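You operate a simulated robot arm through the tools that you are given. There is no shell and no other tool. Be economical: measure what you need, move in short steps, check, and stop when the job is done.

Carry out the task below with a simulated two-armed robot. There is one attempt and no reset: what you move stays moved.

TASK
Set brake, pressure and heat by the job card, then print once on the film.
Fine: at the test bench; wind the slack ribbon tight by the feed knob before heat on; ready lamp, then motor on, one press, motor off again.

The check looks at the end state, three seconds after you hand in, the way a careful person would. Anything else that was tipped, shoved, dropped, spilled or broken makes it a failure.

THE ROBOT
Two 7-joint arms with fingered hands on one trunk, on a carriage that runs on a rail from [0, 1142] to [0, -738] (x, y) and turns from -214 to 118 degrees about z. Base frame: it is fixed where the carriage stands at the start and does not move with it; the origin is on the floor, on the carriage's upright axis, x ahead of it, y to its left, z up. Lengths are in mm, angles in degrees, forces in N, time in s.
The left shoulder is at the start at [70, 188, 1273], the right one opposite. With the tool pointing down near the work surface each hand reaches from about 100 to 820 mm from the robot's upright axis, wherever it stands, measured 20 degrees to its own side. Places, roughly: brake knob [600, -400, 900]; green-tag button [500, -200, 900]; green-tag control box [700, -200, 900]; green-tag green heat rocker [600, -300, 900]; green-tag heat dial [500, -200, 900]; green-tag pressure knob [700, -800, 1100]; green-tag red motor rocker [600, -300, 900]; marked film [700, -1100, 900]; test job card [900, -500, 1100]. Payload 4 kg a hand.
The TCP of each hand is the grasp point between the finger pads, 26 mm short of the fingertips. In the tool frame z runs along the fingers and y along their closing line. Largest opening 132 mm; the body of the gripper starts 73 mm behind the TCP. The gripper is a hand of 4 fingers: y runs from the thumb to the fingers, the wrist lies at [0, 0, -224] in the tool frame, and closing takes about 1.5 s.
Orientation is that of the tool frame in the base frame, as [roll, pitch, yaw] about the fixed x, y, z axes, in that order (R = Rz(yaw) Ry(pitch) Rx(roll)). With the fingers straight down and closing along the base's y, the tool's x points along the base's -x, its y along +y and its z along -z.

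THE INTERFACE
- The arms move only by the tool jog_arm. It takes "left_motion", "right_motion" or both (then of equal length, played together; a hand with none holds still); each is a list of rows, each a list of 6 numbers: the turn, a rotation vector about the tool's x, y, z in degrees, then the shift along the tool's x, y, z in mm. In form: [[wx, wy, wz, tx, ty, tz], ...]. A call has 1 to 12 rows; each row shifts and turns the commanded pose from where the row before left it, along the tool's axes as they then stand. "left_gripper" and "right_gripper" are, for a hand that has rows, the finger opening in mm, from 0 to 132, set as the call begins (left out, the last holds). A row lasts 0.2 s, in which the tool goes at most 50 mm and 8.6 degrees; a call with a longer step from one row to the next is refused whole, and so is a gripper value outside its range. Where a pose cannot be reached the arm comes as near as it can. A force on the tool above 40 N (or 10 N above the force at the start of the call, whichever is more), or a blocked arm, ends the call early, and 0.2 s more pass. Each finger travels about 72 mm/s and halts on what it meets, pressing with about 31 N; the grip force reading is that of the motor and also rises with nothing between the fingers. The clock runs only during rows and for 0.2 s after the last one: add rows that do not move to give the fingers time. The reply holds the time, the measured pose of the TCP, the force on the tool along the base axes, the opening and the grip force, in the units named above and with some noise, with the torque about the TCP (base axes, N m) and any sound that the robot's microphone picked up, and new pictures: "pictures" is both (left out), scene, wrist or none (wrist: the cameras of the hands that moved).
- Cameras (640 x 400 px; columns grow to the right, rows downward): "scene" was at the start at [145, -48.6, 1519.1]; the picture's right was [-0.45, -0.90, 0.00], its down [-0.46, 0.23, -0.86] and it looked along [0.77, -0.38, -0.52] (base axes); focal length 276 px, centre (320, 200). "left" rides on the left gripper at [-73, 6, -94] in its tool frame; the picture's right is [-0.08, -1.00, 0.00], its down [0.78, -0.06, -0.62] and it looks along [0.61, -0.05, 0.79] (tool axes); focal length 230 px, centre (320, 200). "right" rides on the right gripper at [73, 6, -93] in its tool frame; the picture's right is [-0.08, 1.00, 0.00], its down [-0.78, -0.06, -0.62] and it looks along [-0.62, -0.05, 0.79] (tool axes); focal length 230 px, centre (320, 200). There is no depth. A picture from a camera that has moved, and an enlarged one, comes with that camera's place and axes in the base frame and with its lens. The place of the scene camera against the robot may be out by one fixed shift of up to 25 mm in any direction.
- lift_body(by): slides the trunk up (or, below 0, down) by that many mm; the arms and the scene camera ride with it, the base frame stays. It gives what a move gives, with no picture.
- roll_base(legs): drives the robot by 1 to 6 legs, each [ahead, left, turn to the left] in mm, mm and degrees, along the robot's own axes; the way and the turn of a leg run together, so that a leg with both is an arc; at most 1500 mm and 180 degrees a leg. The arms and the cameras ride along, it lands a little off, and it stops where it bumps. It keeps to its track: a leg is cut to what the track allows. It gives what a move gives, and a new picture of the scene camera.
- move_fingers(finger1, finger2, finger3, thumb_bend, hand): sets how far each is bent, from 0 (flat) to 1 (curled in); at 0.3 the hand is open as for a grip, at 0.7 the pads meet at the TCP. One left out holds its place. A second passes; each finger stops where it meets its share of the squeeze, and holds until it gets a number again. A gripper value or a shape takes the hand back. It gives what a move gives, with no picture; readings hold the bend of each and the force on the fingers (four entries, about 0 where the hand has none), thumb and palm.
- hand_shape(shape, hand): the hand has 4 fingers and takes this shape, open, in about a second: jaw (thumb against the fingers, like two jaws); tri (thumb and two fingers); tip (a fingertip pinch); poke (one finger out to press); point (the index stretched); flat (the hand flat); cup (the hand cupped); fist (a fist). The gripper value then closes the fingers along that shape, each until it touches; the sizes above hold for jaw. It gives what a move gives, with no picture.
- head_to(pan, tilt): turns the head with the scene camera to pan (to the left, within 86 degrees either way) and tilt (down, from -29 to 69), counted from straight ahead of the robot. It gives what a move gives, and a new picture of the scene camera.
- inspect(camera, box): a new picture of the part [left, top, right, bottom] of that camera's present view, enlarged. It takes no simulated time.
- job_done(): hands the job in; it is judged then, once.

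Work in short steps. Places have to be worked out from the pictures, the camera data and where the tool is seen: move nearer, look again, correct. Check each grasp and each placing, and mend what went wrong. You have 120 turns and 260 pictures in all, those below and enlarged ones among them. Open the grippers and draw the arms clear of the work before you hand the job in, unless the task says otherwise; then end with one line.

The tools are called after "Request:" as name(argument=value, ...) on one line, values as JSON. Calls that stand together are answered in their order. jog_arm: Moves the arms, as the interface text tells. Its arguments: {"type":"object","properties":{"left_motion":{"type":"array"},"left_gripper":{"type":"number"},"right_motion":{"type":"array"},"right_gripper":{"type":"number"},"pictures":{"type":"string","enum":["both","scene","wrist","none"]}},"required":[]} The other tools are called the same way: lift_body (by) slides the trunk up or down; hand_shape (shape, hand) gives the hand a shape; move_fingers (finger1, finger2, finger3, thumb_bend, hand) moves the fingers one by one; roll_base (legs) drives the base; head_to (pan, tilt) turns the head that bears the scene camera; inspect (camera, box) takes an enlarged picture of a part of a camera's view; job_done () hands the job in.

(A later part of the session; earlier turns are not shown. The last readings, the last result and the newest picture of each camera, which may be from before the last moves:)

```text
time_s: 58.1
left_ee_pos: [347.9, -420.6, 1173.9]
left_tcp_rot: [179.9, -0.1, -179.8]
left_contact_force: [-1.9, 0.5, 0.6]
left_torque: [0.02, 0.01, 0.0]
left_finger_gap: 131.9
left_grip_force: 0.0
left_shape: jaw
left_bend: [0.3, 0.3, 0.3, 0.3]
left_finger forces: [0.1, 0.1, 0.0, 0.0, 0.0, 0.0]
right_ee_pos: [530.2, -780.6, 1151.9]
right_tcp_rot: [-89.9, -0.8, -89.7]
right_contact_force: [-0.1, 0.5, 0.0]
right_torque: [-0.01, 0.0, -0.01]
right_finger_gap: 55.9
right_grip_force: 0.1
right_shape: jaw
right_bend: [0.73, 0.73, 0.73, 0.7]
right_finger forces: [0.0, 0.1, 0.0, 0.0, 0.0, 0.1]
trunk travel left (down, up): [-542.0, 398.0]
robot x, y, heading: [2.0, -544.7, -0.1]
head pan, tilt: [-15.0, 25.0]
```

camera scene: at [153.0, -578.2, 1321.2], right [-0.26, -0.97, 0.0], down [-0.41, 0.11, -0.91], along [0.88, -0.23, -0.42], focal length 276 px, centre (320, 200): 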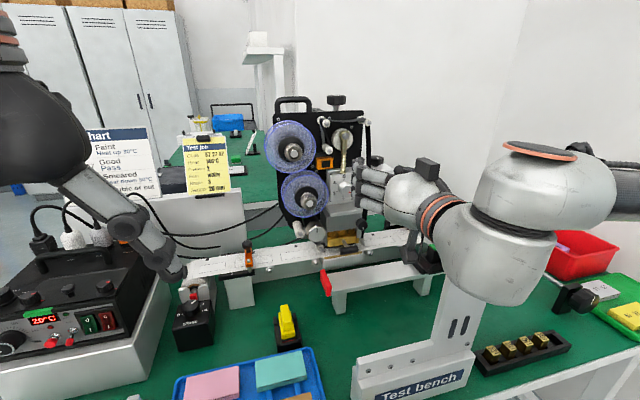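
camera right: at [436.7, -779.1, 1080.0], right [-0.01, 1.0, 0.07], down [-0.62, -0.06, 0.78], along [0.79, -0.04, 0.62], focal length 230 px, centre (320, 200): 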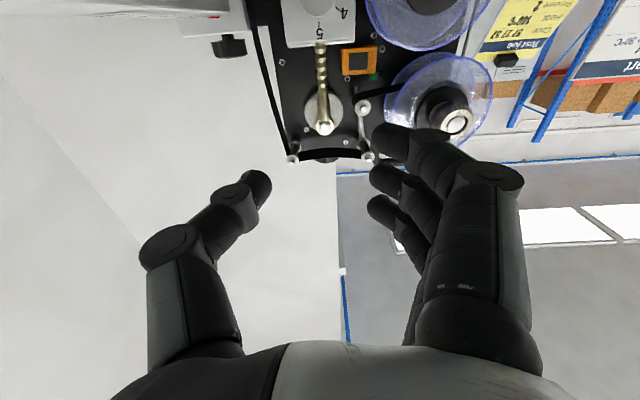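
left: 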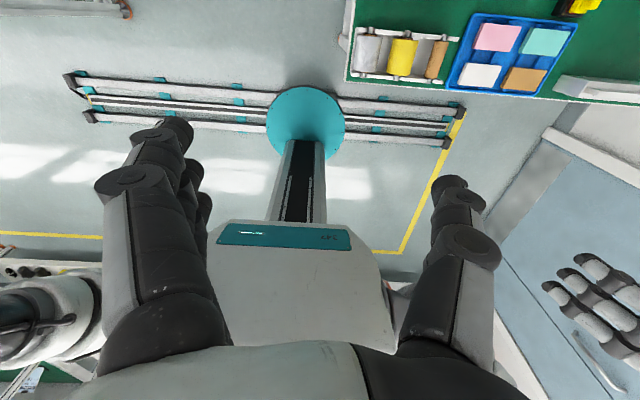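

The 90° roll went through without trouble. I'll do the other 90°.

Request:
jog_arm(right_motion=[[0, 0, -8.2, 0, 0, 0], [0, 0, -8.2, 0, 0, 0], [0, 0, -8.2, 0, 0, 0], [0, 0, -8.2, 0, 0, 0], [0, 0, -8.2, 0, 0, 0], [0, 0, -8.2, 0, 0, 0], [0, 0, -8.2, 0, 0, 0], [0, 0, -8.2, 0, 0, 0], [0, 0, -8.2, 0, 0, 0], [0, 0, -8.2, 0, 0, 0], [0, 0, -8.2, 0, 0, 0]], pictures="both")

```text
time_s: 60.5
left_ee_pos: [347.0, -421.0, 1174.4]
left_tcp_rot: [-179.9, 0.0, -179.8]
left_contact_force: [0.2, 0.7, 0.1]
left_torque: [0.03, 0.0, 0.0]
left_finger_gap: 132.0
left_grip_force: 0.1
left_shape: jaw
left_bend: [0.3, 0.3, 0.3, 0.3]
left_finger forces: [0.0, 0.0, 0.0, 0.1, 0.1, 0.0]
right_ee_pos: [529.5, -781.4, 1152.6]
right_tcp_rot: [87.1, -88.9, 93.4]
right_contact_force: [-0.8, 0.4, 0.2]
right_torque: [0.0, 0.0, 0.02]
right_finger_gap: 55.7
right_grip_force: 0.2
right_shape: jaw
right_bend: [0.73, 0.73, 0.73, 0.7]
right_finger forces: [0.0, 0.0, 0.0, 0.1, 0.0, 0.1]
trunk travel left (down, up): [-542.0, 398.0]
robot x, y, heading: [-1.1, -544.9, 0.3]
head pan, tilt: [-15.0, 25.0]
camera scene: at [153.4, -576.4, 1321.2], right [-0.26, -0.97, 0.0], down [-0.41, 0.11, -0.91], along [0.88, -0.23, -0.42], focal length 276 px, centre (320, 200)
camera right: at [436.5, -786.3, 1226.0], right [0.01, -1.0, -0.06], down [-0.62, 0.04, -0.79], along [0.79, 0.04, -0.61], focal length 230 px, centre (320, 200)
```

scene: 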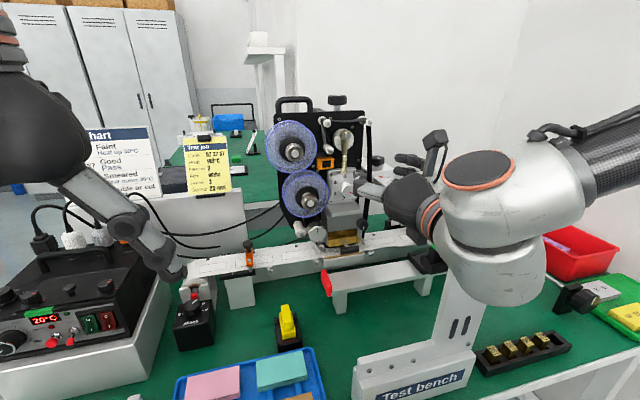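
right: 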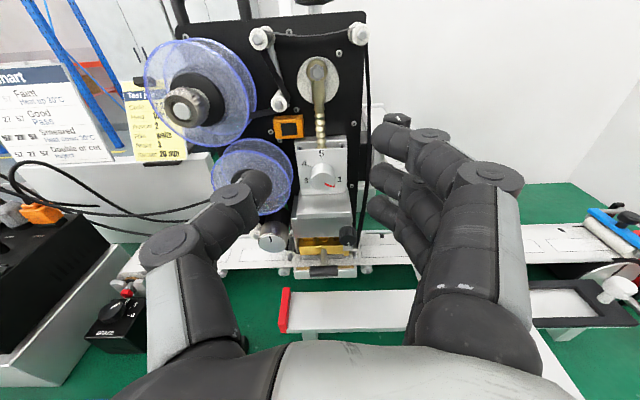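

The wrist camera now sees the printer upright. I'll zoom on the pressure knob, then lower the hand for a second viewpoint.

Request:
inspect(camera="right", box=[260, 110, 400, 210])

Request:
jog_arm(right_motion=[[0, 0, 0, -40, 0, 0], [0, 0, 0, -40, 0, 0], [0, 0, 0, 0, 0, 40], [0, 0, 0, 0, 0, 0]], pictures="wrist")

Request:
inspect(camera="right", box=[260, 60, 420, 180])

```text
4.00 times, centred on (330, 160) of right
camera zoom: at [436.5, -786.3, 1226.0], right [0.01, -1.0, -0.06], down [-0.62, 0.04, -0.79], along [0.79, 0.04, -0.61], focal length 920 px, centre (280, 360)
```

zoom: 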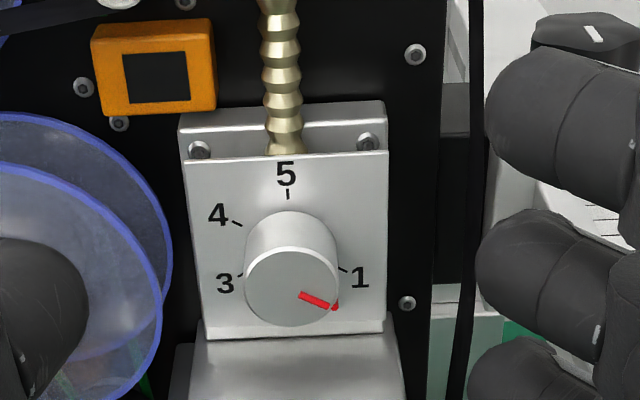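

```text
time_s: 61.5
left_ee_pos: [352.2, -418.1, 1174.1]
left_tcp_rot: [-179.9, -0.2, -179.8]
left_contact_force: [0.1, -0.4, -0.1]
left_torque: [-0.01, -0.01, -0.01]
left_finger_gap: 131.9
left_grip_force: 0.0
left_shape: jaw
left_bend: [0.3, 0.3, 0.3, 0.3]
left_finger forces: [0.0, 0.1, 0.0, 0.1, 0.0, 0.1]
right_ee_pos: [601.9, -797.4, 1101.0]
right_tcp_rot: [74.7, -88.9, 105.6]
right_contact_force: [0.2, 0.0, -1.9]
right_torque: [-0.01, -0.17, 0.02]
right_finger_gap: 55.6
right_grip_force: 0.1
right_shape: jaw
right_bend: [0.73, 0.73, 0.73, 0.7]
right_finger forces: [0.0, 0.0, 0.1, 0.0, 0.1, 0.1]
right hand out of reach, approached as far as the arm can: row 1, 2
trunk travel left (down, up): [-542.0, 398.0]
robot x, y, heading: [0.1, -546.0, 0.5]
head pan, tilt: [-15.0, 25.0]
camera right: at [509.2, -803.0, 1174.8], right [0.01, -1.0, -0.06], down [-0.61, 0.04, -0.79], along [0.79, 0.04, -0.61], focal length 230 px, centre (320, 200)
```

right: 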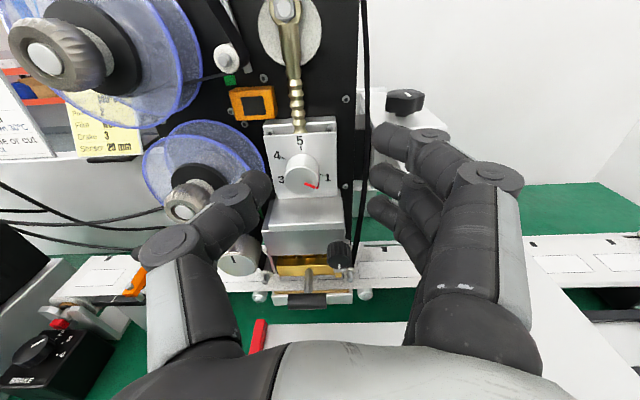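

```text
3.33 times, centred on (340, 120) of right
camera zoom: at [509.2, -803.0, 1174.8], right [0.01, -1.0, -0.06], down [-0.61, 0.04, -0.79], along [0.79, 0.04, -0.61], focal length 767 px, centre (253, 467)
```

zoom: 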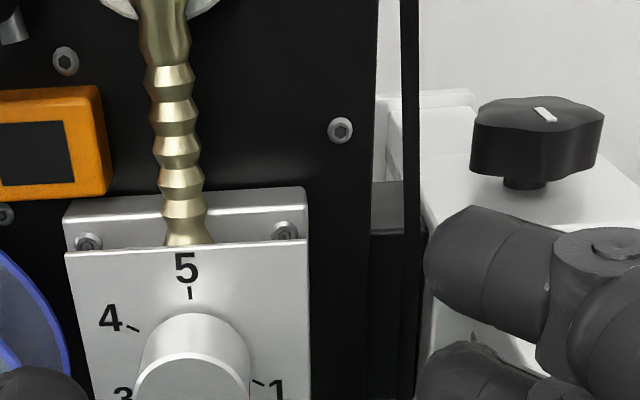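

Triangulation from the two wrist views puts the knob face near [681, -779, 1067]. I'll line up on it at x≈600 with a 20° pre-roll and a smaller opening.

Request:
jog_arm(right_motion=[[0, 0, 0, -17, -9, 0], [0, 0, 0, -17, -9, 0], [0, 0, 7, 0, 0, 0], [0, 0, 7, 0, 0, 0], [0, 0, 6, 0, 0, 0], [0, 0, 0, 0, 0, 0]], right_gripper=46, pictures="wrist")

Request:
inspect(camera="right", box=[230, 40, 430, 190])

```text
time_s: 62.9
left_ee_pos: [341.4, -417.8, 1176.4]
left_tcp_rot: [-179.9, 0.2, -179.8]
left_contact_force: [-0.8, 0.1, 0.0]
left_torque: [0.01, 0.0, -0.01]
left_finger_gap: 132.0
left_grip_force: 0.0
left_shape: jaw
left_bend: [0.3, 0.3, 0.3, 0.3]
left_finger forces: [0.1, 0.1, 0.0, 0.1, 0.0, 0.1]
right_ee_pos: [589.8, -789.0, 1086.2]
right_tcp_rot: [-89.3, -71.1, -90.3]
right_contact_force: [-0.8, -0.5, -0.3]
right_torque: [-0.01, 0.02, 0.06]
right_finger_gap: 46.5
right_grip_force: 0.0
right_shape: jaw
right_bend: [0.73, 0.73, 0.73, 0.7]
right_finger forces: [0.0, 0.0, 0.1, 0.1, 0.0, 0.0]
right hand out of reach, approached as far as the arm can: row 2
trunk travel left (down, up): [-542.0, 398.0]
robot x, y, heading: [0.6, -543.8, -0.1]
head pan, tilt: [-15.0, 25.0]
camera right: at [496.8, -819.7, 1153.2], right [0.01, -0.92, -0.4], down [-0.62, 0.31, -0.73], along [0.79, 0.25, -0.56], focal length 230 px, centre (320, 200)
```

right: 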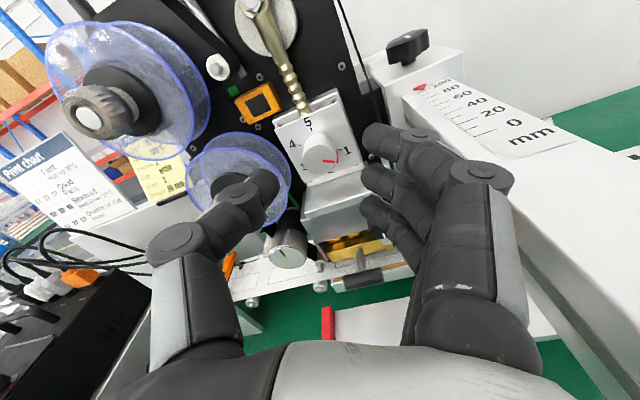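

```text
2.67 times, centred on (330, 115) of right
camera zoom: at [496.8, -819.7, 1153.2], right [0.01, -0.92, -0.4], down [-0.62, 0.31, -0.73], along [0.79, 0.25, -0.56], focal length 614 px, centre (293, 427)
```

zoom: 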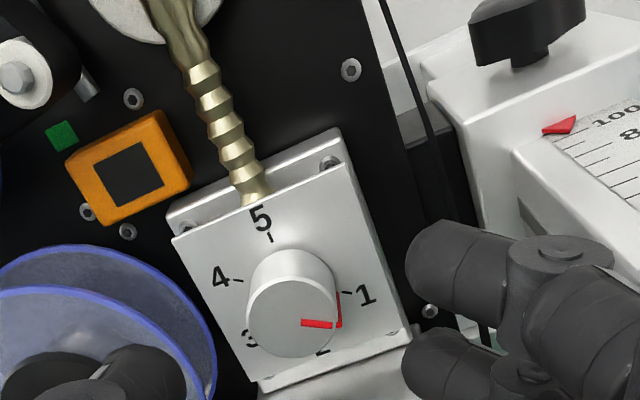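

The wrist limit keeps the hand at z 1086. The knob centre again comes out at [681, -780, 1067], so I'll lower the trunk 20 mm and shift left 9.

Request:
lift_body(by=-40)

Request:
jog_arm(right_motion=[[0, 0, 0, 10, -2, 0], [0, 0, 0, 7, -1, 10], [0, 0, 0, 0, 0, 0]], pictures="wrist")

```text
time_s: 63.7
left_ee_pos: [346.1, -416.2, 1135.6]
left_tcp_rot: [-179.7, 0.1, -179.8]
left_contact_force: [0.7, -0.3, 0.3]
left_torque: [0.02, 0.05, 0.01]
left_finger_gap: 131.9
left_grip_force: 0.0
left_shape: jaw
left_bend: [0.3, 0.3, 0.3, 0.3]
left_finger forces: [0.1, 0.0, 0.0, 0.0, 0.0, 0.1]
right_ee_pos: [593.9, -786.6, 1045.0]
right_tcp_rot: [-89.6, -71.4, -89.9]
right_contact_force: [-0.3, 0.0, 0.5]
right_torque: [0.0, -0.01, -0.06]
right_finger_gap: 46.3
right_grip_force: 0.0
right_shape: jaw
right_bend: [0.73, 0.73, 0.73, 0.7]
right_finger forces: [0.0, 0.1, 0.0, 0.1, 0.0, 0.0]
trunk travel left (down, up): [-502.0, 438.0]
robot x, y, heading: [1.5, -542.8, 0.4]
head pan, tilt: [-15.0, 25.0]
```

```text
time_s: 64.5
left_ee_pos: [334.9, -416.2, 1139.5]
left_tcp_rot: [-179.8, 0.7, -179.9]
left_contact_force: [0.3, -0.4, -0.1]
left_torque: [-0.01, 0.02, 0.01]
left_finger_gap: 132.0
left_grip_force: 0.0
left_shape: jaw
left_bend: [0.3, 0.3, 0.3, 0.3]
left_finger forces: [0.1, 0.1, 0.0, 0.0, 0.0, 0.0]
right_ee_pos: [590.7, -790.9, 1066.4]
right_tcp_rot: [-88.8, -71.3, -90.5]
right_contact_force: [0.5, -0.3, 0.9]
right_torque: [-0.03, 0.01, 0.05]
right_finger_gap: 46.2
right_grip_force: 0.0
right_shape: jaw
right_bend: [0.73, 0.73, 0.73, 0.7]
right_finger forces: [0.0, 0.0, 0.0, 0.1, 0.1, 0.0]
trunk travel left (down, up): [-502.0, 438.0]
robot x, y, heading: [0.5, -542.2, -0.1]
head pan, tilt: [-15.0, 25.0]
camera right: at [496.9, -820.2, 1133.8], right [0.01, -0.92, -0.39], down [-0.61, 0.3, -0.73], along [0.79, 0.25, -0.56], focal length 230 px, centre (320, 200)
```

right: 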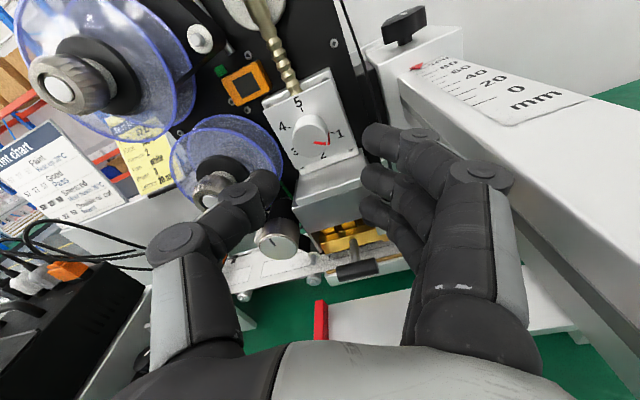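

Aligned in z. I'll correct y by 10 mm and advance to x≈640, then look again.

Request:
jog_arm(right_motion=[[0, 0, 0, -1, -9.5, 0], [0, 0, 0, 0, 0, 25], [0, 0, 0, 0, 0, 25], [0, 0, 0, 0, 0, 0]], pictures="wrist")

Request:
inspect(camera="right", box=[200, 40, 400, 200])

```text
time_s: 65.7
left_ee_pos: [317.7, -430.8, 1146.4]
left_tcp_rot: [-180.0, 1.7, 179.1]
left_contact_force: [-0.6, 2.2, 0.3]
left_torque: [-0.04, -0.07, 0.0]
left_finger_gap: 131.8
left_grip_force: 0.1
left_shape: jaw
left_bend: [0.3, 0.3, 0.3, 0.3]
left_finger forces: [0.0, 0.0, 0.1, 0.1, 0.0, 0.0]
right_ee_pos: [592.4, -780.0, 1058.6]
right_tcp_rot: [-95.2, -71.7, -82.5]
right_contact_force: [0.1, 1.0, 0.3]
right_torque: [0.01, -0.01, -0.01]
right_finger_gap: 45.7
right_grip_force: 0.0
right_shape: jaw
right_bend: [0.73, 0.73, 0.73, 0.7]
right_finger forces: [0.1, 0.0, 0.0, 0.1, 0.0, 0.0]
trunk travel left (down, up): [-502.0, 438.0]
robot x, y, heading: [0.1, -544.6, -1.2]
head pan, tilt: [-15.0, 25.0]
stopped in row 4 (right hand): the arm was blocked; the commanded pose is now the measured one
camera right: at [502.4, -812.9, 1128.6], right [0.03, -0.92, -0.39], down [-0.65, 0.28, -0.71], along [0.76, 0.27, -0.59], focal length 230 px, centre (320, 200)
```

right: 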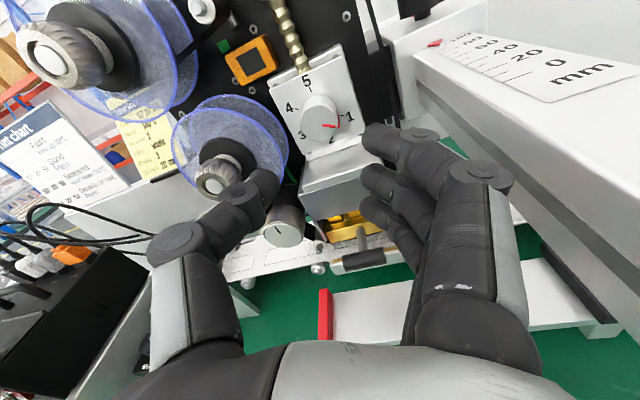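

```text
2.50 times, centred on (300, 120) of right
camera zoom: at [502.4, -812.9, 1128.6], right [0.03, -0.92, -0.39], down [-0.65, 0.28, -0.71], along [0.76, 0.27, -0.59], focal length 575 px, centre (370, 400)
```

zoom: 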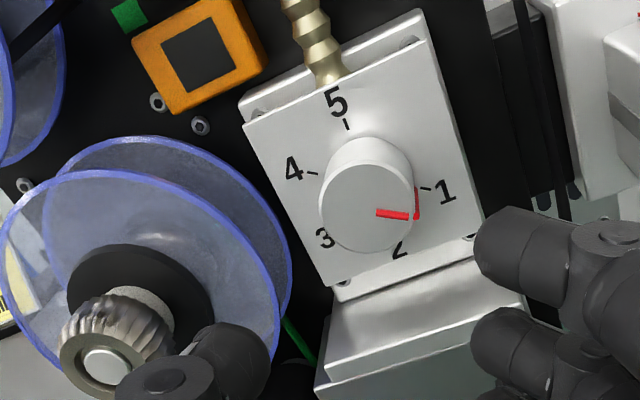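

The arm is blocked before the fingers touch anything, so something further up the arm is in the way. I'll look at the scene.

Request:
head_to(pan=-35, tilt=35)

```text
time_s: 66.6
left_ee_pos: [352.7, -423.2, 1131.9]
left_tcp_rot: [-179.8, -0.3, 179.7]
left_contact_force: [1.4, -0.1, -0.2]
left_torque: [-0.01, 0.07, 0.05]
left_finger_gap: 132.0
left_grip_force: 0.0
left_shape: jaw
left_bend: [0.3, 0.3, 0.3, 0.3]
left_finger forces: [0.1, 0.1, 0.0, 0.0, 0.0, 0.0]
right_ee_pos: [632.4, -772.6, 1036.4]
right_tcp_rot: [-100.5, -71.4, -77.0]
right_contact_force: [0.9, -0.2, 0.5]
right_torque: [0.02, -0.05, 0.04]
right_finger_gap: 45.8
right_grip_force: 0.0
right_shape: jaw
right_bend: [0.73, 0.73, 0.74, 0.7]
right_finger forces: [0.1, 0.0, 0.1, 0.1, 0.0, 0.0]
trunk travel left (down, up): [-502.0, 438.0]
robot x, y, heading: [1.1, -543.5, -0.5]
head pan, tilt: [-35.0, 35.0]
camera scene: at [140.6, -604.0, 1264.9], right [-0.58, -0.82, 0.0], down [-0.47, 0.33, -0.82], along [0.67, -0.47, -0.58], focal length 276 px, centre (320, 200)
```

scene: 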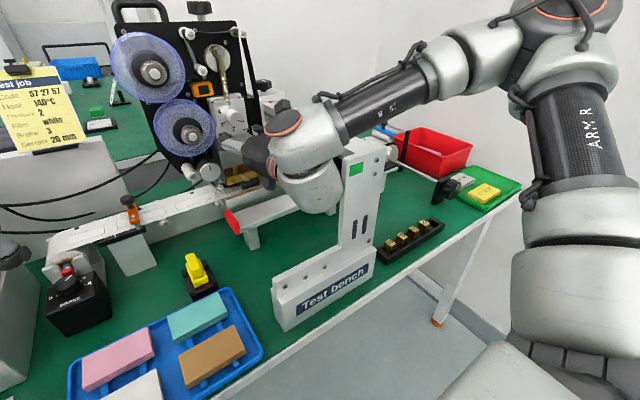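

The wrist housing rests on the sensor gantry, so the right arm's route is poor here. I'll lift it off, retreat, and use the left arm from the other side instead.

Request:
jog_arm(right_motion=[[0, 0, 0, 20, 0, -15], [0, 0, 0, 30, 0, -30], [0, 0, 0, 30, 0, -35], [0, 0, 0, 30, 0, -35], [0, 0, 0, 35, 0, -30], [0, 0, 0, 35, 0, -30]], pictures="scene")

```text
time_s: 68.0
left_ee_pos: [346.9, -423.5, 1135.2]
left_tcp_rot: [-179.9, 0.1, 179.7]
left_contact_force: [-0.6, 0.7, 0.6]
left_torque: [-0.01, -0.02, -0.03]
left_finger_gap: 132.0
left_grip_force: 0.1
left_shape: jaw
left_bend: [0.3, 0.3, 0.3, 0.3]
left_finger forces: [0.0, 0.1, 0.1, 0.0, 0.0, 0.0]
right_ee_pos: [463.9, -837.5, 1220.1]
right_tcp_rot: [-99.5, -71.6, -77.9]
right_contact_force: [-0.2, -0.5, -0.5]
right_torque: [0.02, 0.03, -0.04]
right_finger_gap: 46.0
right_grip_force: 0.0
right_shape: jaw
right_bend: [0.73, 0.73, 0.74, 0.7]
right_finger forces: [0.0, 0.0, 0.0, 0.0, 0.1, 0.0]
trunk travel left (down, up): [-502.0, 438.0]
robot x, y, heading: [-3.2, -546.3, -0.4]
head pan, tilt: [-35.0, 35.0]
camera scene: at [134.6, -604.3, 1265.6], right [-0.58, -0.82, 0.0], down [-0.47, 0.33, -0.82], along [0.67, -0.47, -0.57], focal length 276 px, centre (320, 200)
```

scene: 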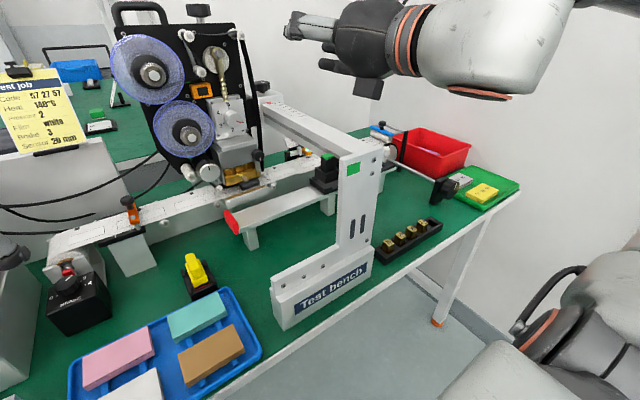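

The gantry looks undisturbed. I'll tuck the right hand in, then drive right and turn a little to the right so the left arm faces the printer.

Request:
jog_arm(right_motion=[[0, 0, 0, 15, -40, -20], [0, 0, 0, 15, -40, -20], [0, 0, 0, 15, -40, -20]], pictures="none")

Request:
roll_base(legs=[[0, -185, -20]])

```text
time_s: 68.8
left_ee_pos: [347.6, -422.5, 1135.1]
left_tcp_rot: [-179.9, 0.0, 179.7]
left_contact_force: [-0.6, 1.1, 0.7]
left_torque: [-0.04, -0.01, -0.03]
left_finger_gap: 131.9
left_grip_force: 0.0
left_shape: jaw
left_bend: [0.3, 0.3, 0.3, 0.3]
left_finger forces: [0.0, 0.0, 0.1, 0.0, 0.1, 0.0]
right_ee_pos: [403.8, -737.5, 1301.5]
right_tcp_rot: [-99.6, -71.5, -78.0]
right_contact_force: [0.1, -0.2, 0.0]
right_torque: [-0.05, 0.02, -0.04]
right_finger_gap: 46.1
right_grip_force: 0.0
right_shape: jaw
right_bend: [0.73, 0.73, 0.74, 0.7]
right_finger forces: [0.1, 0.0, 0.1, 0.0, 0.1, 0.0]
trunk travel left (down, up): [-502.0, 438.0]
robot x, y, heading: [-2.0, -545.2, -0.6]
head pan, tilt: [-35.0, 35.0]
```

```text
time_s: 70.3
left_ee_pos: [369.1, -729.5, 1135.1]
left_tcp_rot: [180.0, 0.0, 159.6]
left_contact_force: [0.9, 0.9, -1.1]
left_torque: [0.02, 0.01, -0.02]
left_finger_gap: 132.0
left_grip_force: 0.0
left_shape: jaw
left_bend: [0.3, 0.3, 0.3, 0.3]
left_finger forces: [0.0, 0.0, 0.0, 0.0, 0.1, 0.0]
right_ee_pos: [314.1, -1046.3, 1301.6]
right_tcp_rot: [-99.7, -71.5, -97.8]
right_contact_force: [0.0, 0.3, 0.5]
right_torque: [-0.01, 0.0, -0.02]
right_finger_gap: 46.1
right_grip_force: 0.1
right_shape: jaw
right_bend: [0.73, 0.73, 0.74, 0.7]
right_finger forces: [0.1, 0.1, 0.0, 0.0, 0.0, 0.0]
trunk travel left (down, up): [-502.0, 438.0]
robot x, y, heading: [0.5, -726.1, -20.5]
head pan, tilt: [-35.0, 35.0]
camera scene: at [111.4, -822.9, 1265.4], right [-0.82, -0.57, 0.0], down [-0.33, 0.47, -0.82], along [0.47, -0.67, -0.57], focal length 276 px, centre (320, 200)
```

scene: 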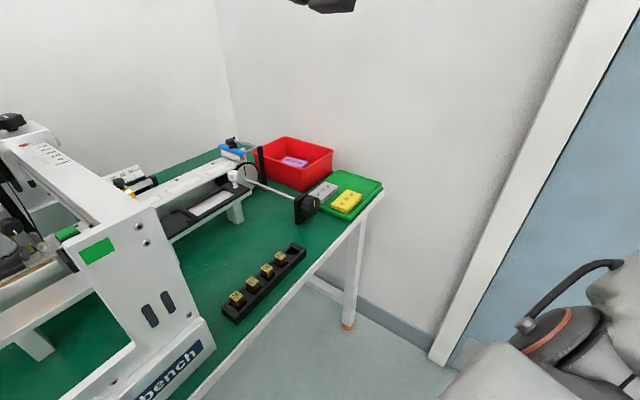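

Now I'll orient the left hand: straighten its yaw, move forward, then pitch up to point at the printer.

Request:
jog_arm(left_motion=[[0, 0, 0, -31, 12, 0], [0, 0, 0, -31, 12, 0], [0, 0, 0, -31, 12, 0], [0, 0, -7, 0, 0, 0], [0, 0, -7, 0, 0, 0], [0, 0, -6, 0, 0, 0]], left_gripper=50, pictures="none")

Request:
jog_arm(left_motion=[[0, -8.2, 0, 0, 0, 0], [0, -8.2, 0, 0, 0, 0], [0, -8.2, 0, 0, 0, 0], [0, -8.2, 0, 0, 0, 0], [0, -8.2, 0, 0, 0, 0], [0, -8.2, 0, 0, 0, 0], [0, -8.2, 0, 0, 0, 0], [0, -8.2, 0, 0, 0, 0], [0, -8.2, 0, 0, 0, 0], [0, -8.2, 0, 0, 0, 0], [0, -8, 0, 0, 0, 0]], pictures="none")

Request:
head_to(pan=10, tilt=25)

Request:
inspect(camera="left", box=[0, 0, 640, 400])

```text
time_s: 71.7
left_ee_pos: [469.5, -728.9, 1134.5]
left_tcp_rot: [-180.0, 0.0, 179.8]
left_contact_force: [-0.7, -0.7, 0.2]
left_torque: [0.0, -0.02, 0.0]
left_finger_gap: 50.6
left_grip_force: 0.1
left_shape: jaw
left_bend: [0.73, 0.73, 0.73, 0.7]
left_finger forces: [0.1, 0.0, 0.0, 0.0, 0.0, 0.0]
right_ee_pos: [315.9, -1045.1, 1302.2]
right_tcp_rot: [-99.4, -71.5, -97.7]
right_contact_force: [0.0, 0.3, -0.2]
right_torque: [0.01, -0.05, 0.01]
right_finger_gap: 45.9
right_grip_force: 0.2
right_shape: jaw
right_bend: [0.73, 0.73, 0.74, 0.7]
right_finger forces: [0.0, 0.1, 0.1, 0.0, 0.1, 0.0]
trunk travel left (down, up): [-502.0, 438.0]
robot x, y, heading: [-3.3, -725.1, -20.6]
head pan, tilt: [-35.0, 35.0]
```

```text
time_s: 74.1
left_ee_pos: [469.4, -728.3, 1135.2]
left_tcp_rot: [-1.4, 89.9, -1.7]
left_contact_force: [0.0, -0.6, -0.2]
left_torque: [-0.03, -0.05, 0.02]
left_finger_gap: 51.0
left_grip_force: 0.2
left_shape: jaw
left_bend: [0.73, 0.73, 0.73, 0.7]
left_finger forces: [0.0, 0.0, 0.0, 0.0, 0.1, 0.1]
right_ee_pos: [314.7, -1047.0, 1302.7]
right_tcp_rot: [-99.5, -71.5, -97.8]
right_contact_force: [-0.4, 0.3, -0.5]
right_torque: [0.01, 0.01, -0.03]
right_finger_gap: 45.9
right_grip_force: 0.1
right_shape: jaw
right_bend: [0.73, 0.73, 0.74, 0.7]
right_finger forces: [0.0, 0.0, 0.1, 0.1, 0.0, 0.1]
trunk travel left (down, up): [-502.0, 438.0]
robot x, y, heading: [1.0, -725.6, -20.4]
head pan, tilt: [-35.0, 35.0]
```

```text
time_s: 75.2
left_ee_pos: [470.3, -727.5, 1134.8]
left_tcp_rot: [-163.6, 89.9, -163.8]
left_contact_force: [0.1, 0.4, -0.2]
left_torque: [0.0, 0.03, 0.02]
left_finger_gap: 50.7
left_grip_force: 0.2
left_shape: jaw
left_bend: [0.73, 0.73, 0.73, 0.7]
left_finger forces: [0.0, 0.0, 0.1, 0.0, 0.1, 0.0]
right_ee_pos: [315.5, -1046.5, 1301.9]
right_tcp_rot: [-99.7, -71.5, -97.7]
right_contact_force: [0.0, -0.1, 0.1]
right_torque: [0.04, 0.01, -0.05]
right_finger_gap: 46.0
right_grip_force: 0.1
right_shape: jaw
right_bend: [0.73, 0.73, 0.74, 0.7]
right_finger forces: [0.0, 0.0, 0.0, 0.1, 0.0, 0.0]
trunk travel left (down, up): [-502.0, 438.0]
robot x, y, heading: [-0.3, -725.9, -20.2]
head pan, tilt: [10.0, 25.0]
camera scene: at [152.0, -766.8, 1281.2], right [-0.18, -0.98, 0.0], down [-0.42, 0.08, -0.91], along [0.89, -0.16, -0.42], focal length 276 px, centre (320, 200)
```

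scene: 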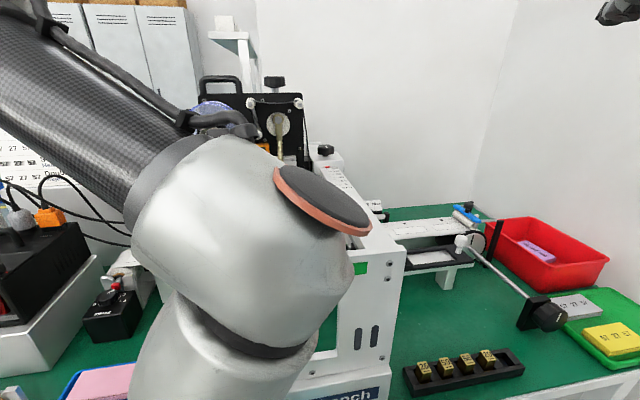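

```text
1.00 times, centred on (320, 200) of left (not enlarged: the box is as wide or as high as the picture)
camera zoom: at [374.9, -722.0, 1207.4], right [-0.01, -1.0, 0.08], down [-0.62, -0.06, -0.78], along [0.79, -0.05, -0.62], focal length 230 px, centre (320, 200)
```

zoom: 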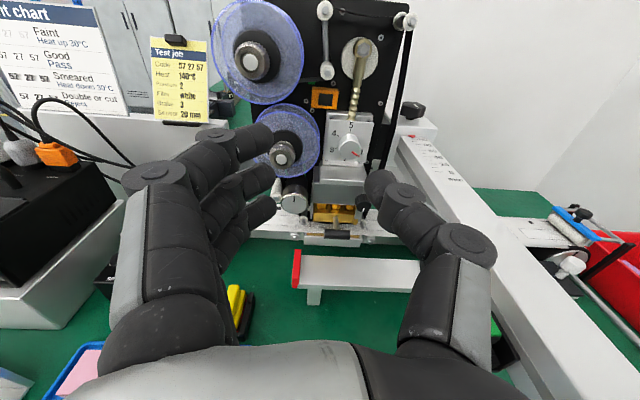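

The left arm reaches this pose easily, and its view confirms the knob near [681, -776, 1066]. I'll approach to x≈600 on its axis and roll +45°, so the fingers sit at upper left, away from the spool.

Request:
jog_arm(left_motion=[[0, 0, 0, 23, -16, 30], [0, 0, 0, 23, -16, 30], [0, 0, 0, 22, -16, 30], [0, 0, 7.5, 0, 0, 0], [0, 0, 7.5, 0, 0, 0], [0, 0, 7.5, 0, 0, 0], [0, 0, 7.5, 0, 0, 0], [0, 0, 7.5, 0, 0, 0], [0, 0, 7.5, 0, 0, 20], [0, 0, 0, 0, 0, 0]], pictures="wrist")

Request:
inspect(camera="left", box=[220, 60, 420, 220])

```text
time_s: 77.4
left_ee_pos: [579.0, -778.4, 1067.4]
left_tcp_rot: [90.0, 44.9, 89.8]
left_contact_force: [0.4, 0.5, 0.4]
left_torque: [0.0, -0.01, 0.02]
left_finger_gap: 50.5
left_grip_force: 0.1
left_shape: jaw
left_bend: [0.73, 0.73, 0.73, 0.7]
left_finger forces: [0.0, 0.0, 0.0, 0.1, 0.1, 0.0]
right_ee_pos: [316.1, -1046.4, 1301.1]
right_tcp_rot: [-99.6, -71.5, -97.7]
right_contact_force: [-0.9, -0.4, -0.4]
right_torque: [-0.01, -0.01, -0.01]
right_finger_gap: 46.1
right_grip_force: 0.0
right_shape: jaw
right_bend: [0.73, 0.73, 0.74, 0.7]
right_finger forces: [0.0, 0.0, 0.0, 0.1, 0.0, 0.1]
trunk travel left (down, up): [-502.0, 438.0]
robot x, y, heading: [-0.5, -725.2, -20.3]
head pan, tilt: [10.0, 25.0]
camera left: at [483.8, -825.1, 1122.6], right [0.0, -0.76, -0.65], down [-0.61, 0.52, -0.6], along [0.79, 0.4, -0.47], focal length 230 px, centre (320, 200)
```

left: 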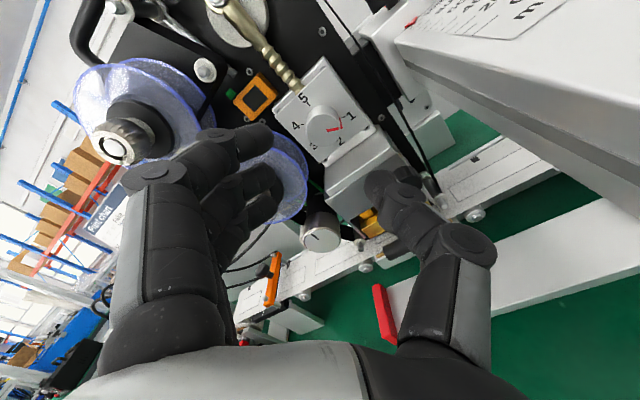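

```text
2.50 times, centred on (320, 140) of left
camera zoom: at [483.8, -825.1, 1122.6], right [0.0, -0.76, -0.65], down [-0.61, 0.52, -0.6], along [0.79, 0.4, -0.47], focal length 575 px, centre (320, 350)
```

zoom: 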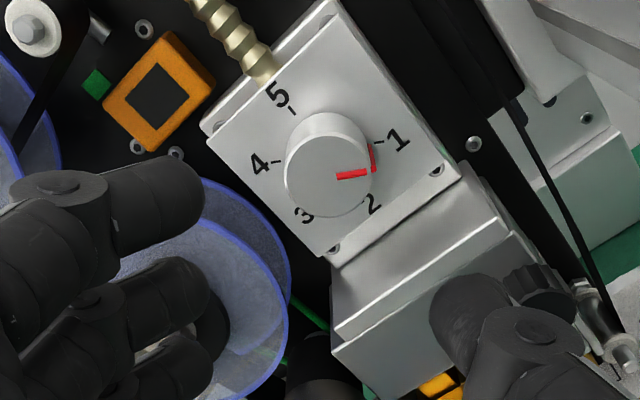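

The knob face triangulates to [682, -775.5, 1063]. The spool flange is close on the left, so I'll roll further to put the fingers at about 12 o'clock, and then advance partway.

Request:
jog_arm(left_motion=[[0, 0, 7, 5, -0.7, 0], [0, 0, 7, 0, 0, 0], [0, 0, 7, 0, 0, 0], [0, 0, 7, 0, 0, 0], [0, 0, 7, 0, 0, 0], [0, 0, 0, 0, 0, 25], [0, 0, 0, 0, 0, 20], [0, 0, 0, 0, 0, 0]], pictures="wrist")

Request:
inspect(camera="left", box=[220, 40, 420, 200])

```text
time_s: 79.2
left_ee_pos: [625.3, -774.8, 1062.7]
left_tcp_rot: [90.0, 10.0, 89.7]
left_contact_force: [0.1, 0.2, 0.7]
left_torque: [0.02, -0.01, 0.03]
left_finger_gap: 50.2
left_grip_force: 0.1
left_shape: jaw
left_bend: [0.73, 0.73, 0.73, 0.7]
left_finger forces: [0.0, 0.0, 0.0, 0.0, 0.1, 0.0]
right_ee_pos: [316.3, -1046.8, 1301.9]
right_tcp_rot: [-99.6, -71.5, -97.7]
right_contact_force: [0.2, 0.8, -0.9]
right_torque: [-0.02, 0.02, -0.02]
right_finger_gap: 45.9
right_grip_force: 0.0
right_shape: jaw
right_bend: [0.73, 0.73, 0.74, 0.7]
right_finger forces: [0.0, 0.0, 0.0, 0.0, 0.0, 0.0]
trunk travel left (down, up): [-502.0, 438.0]
robot x, y, heading: [-1.5, -725.6, -20.6]
head pan, tilt: [10.0, 25.0]
camera left: at [529.8, -845.4, 1080.7], right [0.0, -0.25, -0.97], down [-0.61, 0.77, -0.2], along [0.79, 0.59, -0.15], focal length 230 px, centre (320, 200)
```

left: 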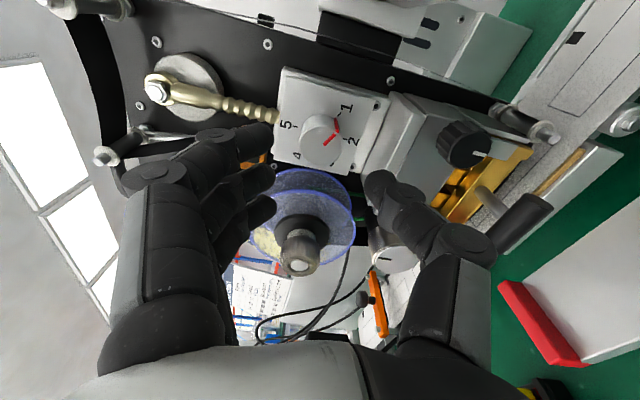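

```text
2.50 times, centred on (320, 120) of left
camera zoom: at [529.8, -845.4, 1080.7], right [0.0, -0.25, -0.97], down [-0.61, 0.77, -0.2], along [0.79, 0.59, -0.15], focal length 575 px, centre (320, 400)
```

zoom: 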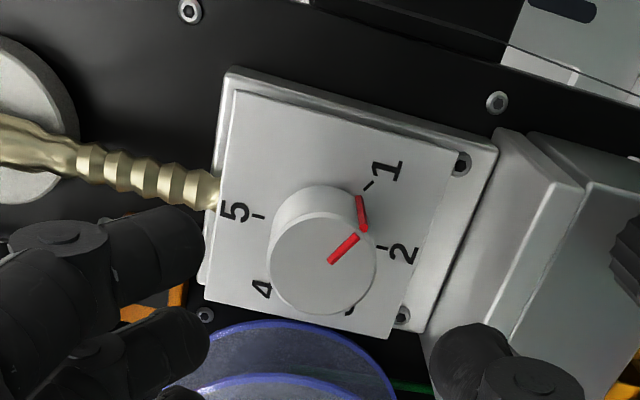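

The pointer sits exactly on 1, and mark 2 is 60° clockwise. The hand is well aligned, so I'll go forward 45 mm and close.

Request:
jog_arm(left_motion=[[0, 0, 0, 0, 0, 20], [0, 0, 0, 0, 0, 15], [0, 0, 0, 0, 0, 10], [0, 0, 0, 0, 0, 0]], pictures="wrist")

Request:
inspect(camera="left", box=[220, 60, 420, 220])

```text
time_s: 80.2
left_ee_pos: [669.6, -773.0, 1063.5]
left_tcp_rot: [90.0, 10.0, 89.7]
left_contact_force: [0.9, -0.7, 0.4]
left_torque: [-0.04, 0.0, 0.02]
left_finger_gap: 50.4
left_grip_force: 0.0
left_shape: jaw
left_bend: [0.73, 0.73, 0.73, 0.7]
left_finger forces: [0.0, 0.1, 0.0, 0.0, 0.0, 0.0]
right_ee_pos: [315.3, -1045.7, 1302.2]
right_tcp_rot: [-99.5, -71.5, -97.7]
right_contact_force: [-0.6, -0.1, 0.6]
right_torque: [0.01, -0.01, 0.04]
right_finger_gap: 45.9
right_grip_force: 0.1
right_shape: jaw
right_bend: [0.73, 0.73, 0.74, 0.7]
right_finger forces: [0.0, 0.1, 0.0, 0.0, 0.0, 0.1]
trunk travel left (down, up): [-502.0, 438.0]
robot x, y, heading: [2.4, -722.3, -20.6]
head pan, tilt: [10.0, 25.0]
camera left: at [574.2, -845.2, 1081.6], right [0.0, -0.25, -0.97], down [-0.61, 0.77, -0.2], along [0.79, 0.59, -0.15], focal length 230 px, centre (320, 200)
```

left: 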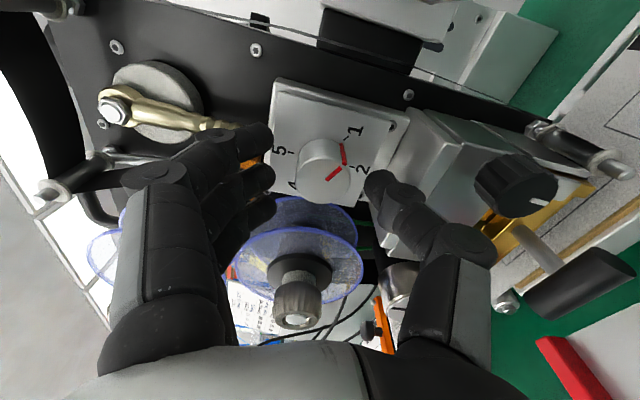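

```text
2.50 times, centred on (320, 140) of left
camera zoom: at [574.2, -845.2, 1081.6], right [0.0, -0.25, -0.97], down [-0.61, 0.77, -0.2], along [0.79, 0.59, -0.15], focal length 575 px, centre (320, 350)
```

zoom: 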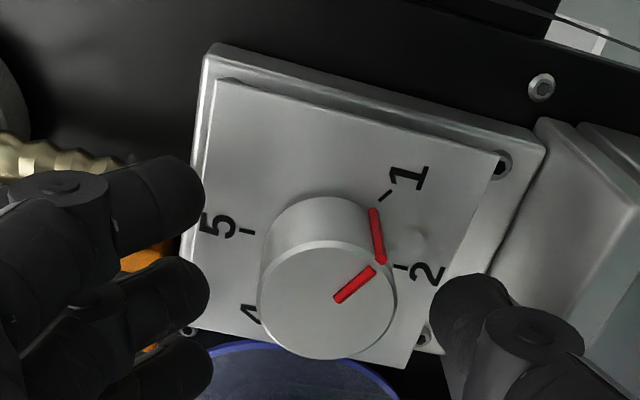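

The knob is between thumb and fingers. I'll close.

Request:
jog_arm(left_motion=[[0, 0, 0, 0, 0, 0], [0, 0, 0, 0, 0, 0], [0, 0, 0, 0, 0, 0], [0, 0, 0, 0, 0, 0]], left_gripper=16, pictures="none")

Request:
inspect(camera="left", box=[220, 60, 420, 220])

```text
time_s: 81.2
left_ee_pos: [669.9, -774.9, 1061.5]
left_tcp_rot: [90.2, 10.0, 89.7]
left_contact_force: [0.7, -0.6, -7.0]
left_torque: [-0.02, 0.04, 0.0]
left_finger_gap: 13.5
left_grip_force: 30.8
left_shape: jaw
left_bend: [0.7, 0.73, 0.69, 0.7]
left_finger forces: [8.9, 11.0, 0.0, 0.0, 28.3, 0.0]
right_ee_pos: [316.6, -1046.3, 1302.1]
right_tcp_rot: [-99.7, -71.5, -97.6]
right_contact_force: [-0.2, 0.7, -0.1]
right_torque: [-0.01, 0.01, 0.03]
right_finger_gap: 46.2
right_grip_force: 0.0
right_shape: jaw
right_bend: [0.73, 0.73, 0.74, 0.7]
right_finger forces: [0.1, 0.0, 0.0, 0.0, 0.0, 0.1]
trunk travel left (down, up): [-502.0, 438.0]
robot x, y, heading: [-0.7, -723.7, -20.2]
head pan, tilt: [10.0, 25.0]
```

```text
2.50 times, centred on (320, 140) of left
camera zoom: at [574.8, -845.4, 1080.3], right [0.0, -0.25, -0.97], down [-0.61, 0.77, -0.19], along [0.79, 0.59, -0.16], focal length 575 px, centre (320, 350)
```

zoom: 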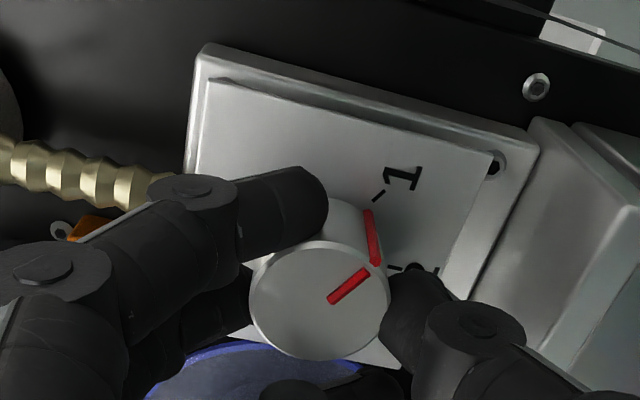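

The grip is good. I'll turn it clockwise 60°.

Request:
jog_arm(left_motion=[[0, 0, 7.5, 0, 0, 0], [0, 0, 7.5, 0, 0, 0], [0, 0, 7.5, 0, 0, 0], [0, 0, 7.5, 0, 0, 0], [0, 0, 7.5, 0, 0, 0], [0, 0, 7.5, 0, 0, 0], [0, 0, 7.5, 0, 0, 0], [0, 0, 7.5, 0, 0, 0], [0, 0, 0, 0, 0, 0]], pictures="none")

Request:
inspect(camera="left", box=[220, 60, 420, 220])

```text
time_s: 81.8
left_ee_pos: [669.3, -774.8, 1070.5]
left_tcp_rot: [89.5, -0.8, 89.6]
left_contact_force: [-1.4, 10.3, 11.9]
left_torque: [-3.93, 5.58, -4.17]
left_finger_gap: 16.4
left_grip_force: 31.0
left_shape: jaw
left_bend: [0.7, 0.74, 0.69, 0.7]
left_finger forces: [23.4, 5.6, 0.1, 0.0, 37.2, 0.1]
right_ee_pos: [313.2, -1041.7, 1302.3]
right_tcp_rot: [-99.4, -71.7, -97.9]
right_contact_force: [-0.3, -0.2, 0.0]
right_torque: [-0.02, 0.02, 0.01]
right_finger_gap: 46.0
right_grip_force: 0.1
right_shape: jaw
right_bend: [0.73, 0.73, 0.74, 0.7]
right_finger forces: [0.0, 0.0, 0.0, 0.1, 0.0, 0.0]
trunk travel left (down, up): [-502.0, 438.0]
robot x, y, heading: [0.2, -726.1, -19.8]
head pan, tilt: [10.0, 25.0]
stopped in row 2 (left hand): the force on the tool passed its limit at 51 N (the readings are from after the stop); the commanded pose is now the measured one
```

```text
2.50 times, centred on (320, 140) of left
camera zoom: at [574.1, -845.9, 1074.3], right [0.01, -0.06, -1.0], down [-0.61, 0.79, -0.06], along [0.79, 0.61, -0.03], focal length 575 px, centre (320, 350)
```

zoom: 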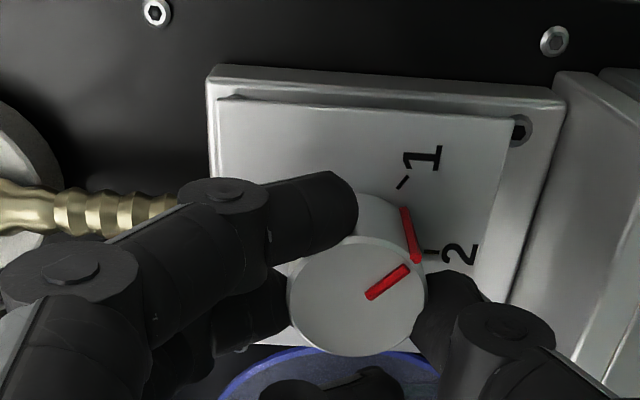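

The turn stopped with high torque, so something besides the fingers is touching. I'll look from the scene camera.

Request:
head_to(pan=0, tilt=30)

Request:
inspect(camera="left", box=[0, 0, 640, 400])

```text
time_s: 82.5
left_ee_pos: [669.7, -773.6, 1071.4]
left_tcp_rot: [89.5, -0.9, 89.7]
left_contact_force: [-1.2, 9.6, 19.5]
left_torque: [-5.22, 7.12, -5.25]
left_finger_gap: 17.1
left_grip_force: 31.0
left_shape: jaw
left_bend: [0.7, 0.74, 0.69, 0.7]
left_finger forces: [28.2, 4.8, 0.0, 0.1, 40.6, 0.0]
right_ee_pos: [313.7, -1043.0, 1303.3]
right_tcp_rot: [-99.4, -71.6, -97.9]
right_contact_force: [0.4, -0.4, -0.4]
right_torque: [0.01, -0.01, -0.01]
right_finger_gap: 46.2
right_grip_force: 0.1
right_shape: jaw
right_bend: [0.73, 0.73, 0.74, 0.7]
right_finger forces: [0.0, 0.0, 0.1, 0.1, 0.1, 0.1]
trunk travel left (down, up): [-502.0, 438.0]
robot x, y, heading: [0.9, -723.0, -20.5]
head pan, tilt: [0.0, 30.0]
camera scene: at [144.8, -778.6, 1273.6], right [-0.35, -0.94, 0.0], down [-0.47, 0.17, -0.87], along [0.81, -0.3, -0.5], focal length 276 px, centre (320, 200)
```

scene: 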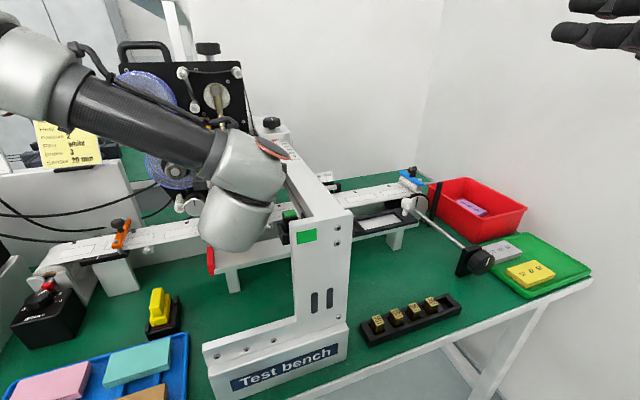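

```text
1.00 times, centred on (320, 200) of left (not enlarged: the box is as wide or as high as the picture)
camera zoom: at [574.1, -845.9, 1074.3], right [0.01, -0.06, -1.0], down [-0.61, 0.79, -0.06], along [0.79, 0.61, -0.03], focal length 230 px, centre (320, 200)
```

zoom: 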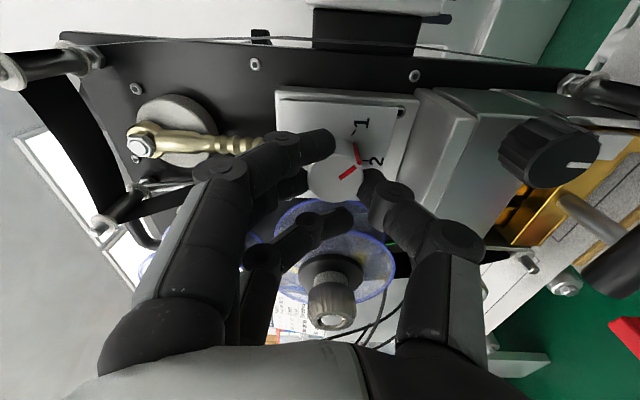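

The torque pattern fits the hand's camera, on its right side, being pressed down onto the gantry beam as it rolls past 90°. I'll roll back, open, and turn the knob in two smaller strokes between about 45° and 80° roll.

Request:
jog_arm(left_motion=[[0, 0, -7, 0, 0, 0], [0, 0, -4, 0, 0, 0], [0, 0, 0, 0, 0, 0]], pictures="none")

Request:
jog_arm(left_motion=[[0, 0, 0, 0, 0, 0], [0, 0, 0, 0, 0, 0], [0, 0, 0, 0, 0, 0], [0, 0, 0, 0, 0, -25]], left_gripper=44, pictures="wrist")

Request:
inspect(camera="left", box=[220, 40, 420, 200])

```text
time_s: 83.3
left_ee_pos: [670.8, -774.4, 1067.3]
left_tcp_rot: [89.8, 9.6, 89.8]
left_contact_force: [-16.8, 7.3, -27.2]
left_torque: [0.18, 0.68, 0.05]
left_finger_gap: 16.2
left_grip_force: 30.9
left_shape: jaw
left_bend: [0.71, 0.74, 0.69, 0.7]
left_finger forces: [9.7, 9.4, 0.0, 0.0, 42.5, 0.1]
right_ee_pos: [315.7, -1045.2, 1302.2]
right_tcp_rot: [-99.7, -71.5, -97.6]
right_contact_force: [0.4, 0.5, -0.1]
right_torque: [0.02, -0.01, 0.01]
right_finger_gap: 46.0
right_grip_force: 0.0
right_shape: jaw
right_bend: [0.73, 0.73, 0.74, 0.7]
right_finger forces: [0.0, 0.0, 0.0, 0.0, 0.0, 0.0]
trunk travel left (down, up): [-502.0, 438.0]
robot x, y, heading: [-0.5, -725.7, -20.2]
head pan, tilt: [0.0, 30.0]
```

```text
time_s: 84.3
left_ee_pos: [645.1, -775.8, 1070.5]
left_tcp_rot: [89.3, 9.7, 89.6]
left_contact_force: [0.1, 0.1, -1.4]
left_torque: [-0.02, 0.0, 0.0]
left_finger_gap: 43.9
left_grip_force: 0.1
left_shape: jaw
left_bend: [0.73, 0.74, 0.73, 0.7]
left_finger forces: [0.0, 0.0, 0.1, 0.1, 0.0, 0.1]
right_ee_pos: [314.0, -1046.7, 1301.7]
right_tcp_rot: [-99.4, -71.5, -97.9]
right_contact_force: [0.5, 0.0, 0.4]
right_torque: [-0.01, 0.01, 0.03]
right_finger_gap: 46.1
right_grip_force: 0.0
right_shape: jaw
right_bend: [0.73, 0.73, 0.74, 0.7]
right_finger forces: [0.1, 0.0, 0.0, 0.0, 0.1, 0.0]
trunk travel left (down, up): [-502.0, 438.0]
robot x, y, heading: [-3.3, -718.2, -20.3]
head pan, tilt: [0.0, 30.0]
camera left: at [550.3, -845.7, 1087.2], right [0.01, -0.25, -0.97], down [-0.61, 0.77, -0.2], along [0.79, 0.59, -0.14], focal length 230 px, centre (320, 200)
```

left: 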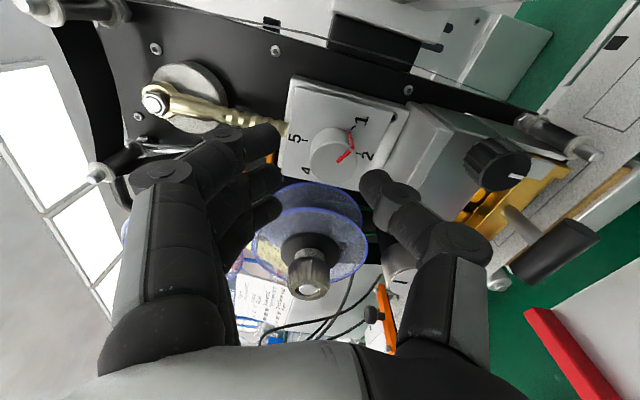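

```text
2.50 times, centred on (320, 120) of left
camera zoom: at [550.3, -845.7, 1087.2], right [0.01, -0.25, -0.97], down [-0.61, 0.77, -0.2], along [0.79, 0.59, -0.14], focal length 575 px, centre (320, 400)
```

zoom: 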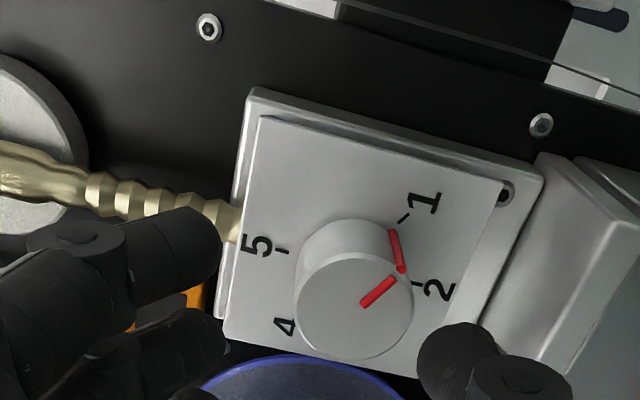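

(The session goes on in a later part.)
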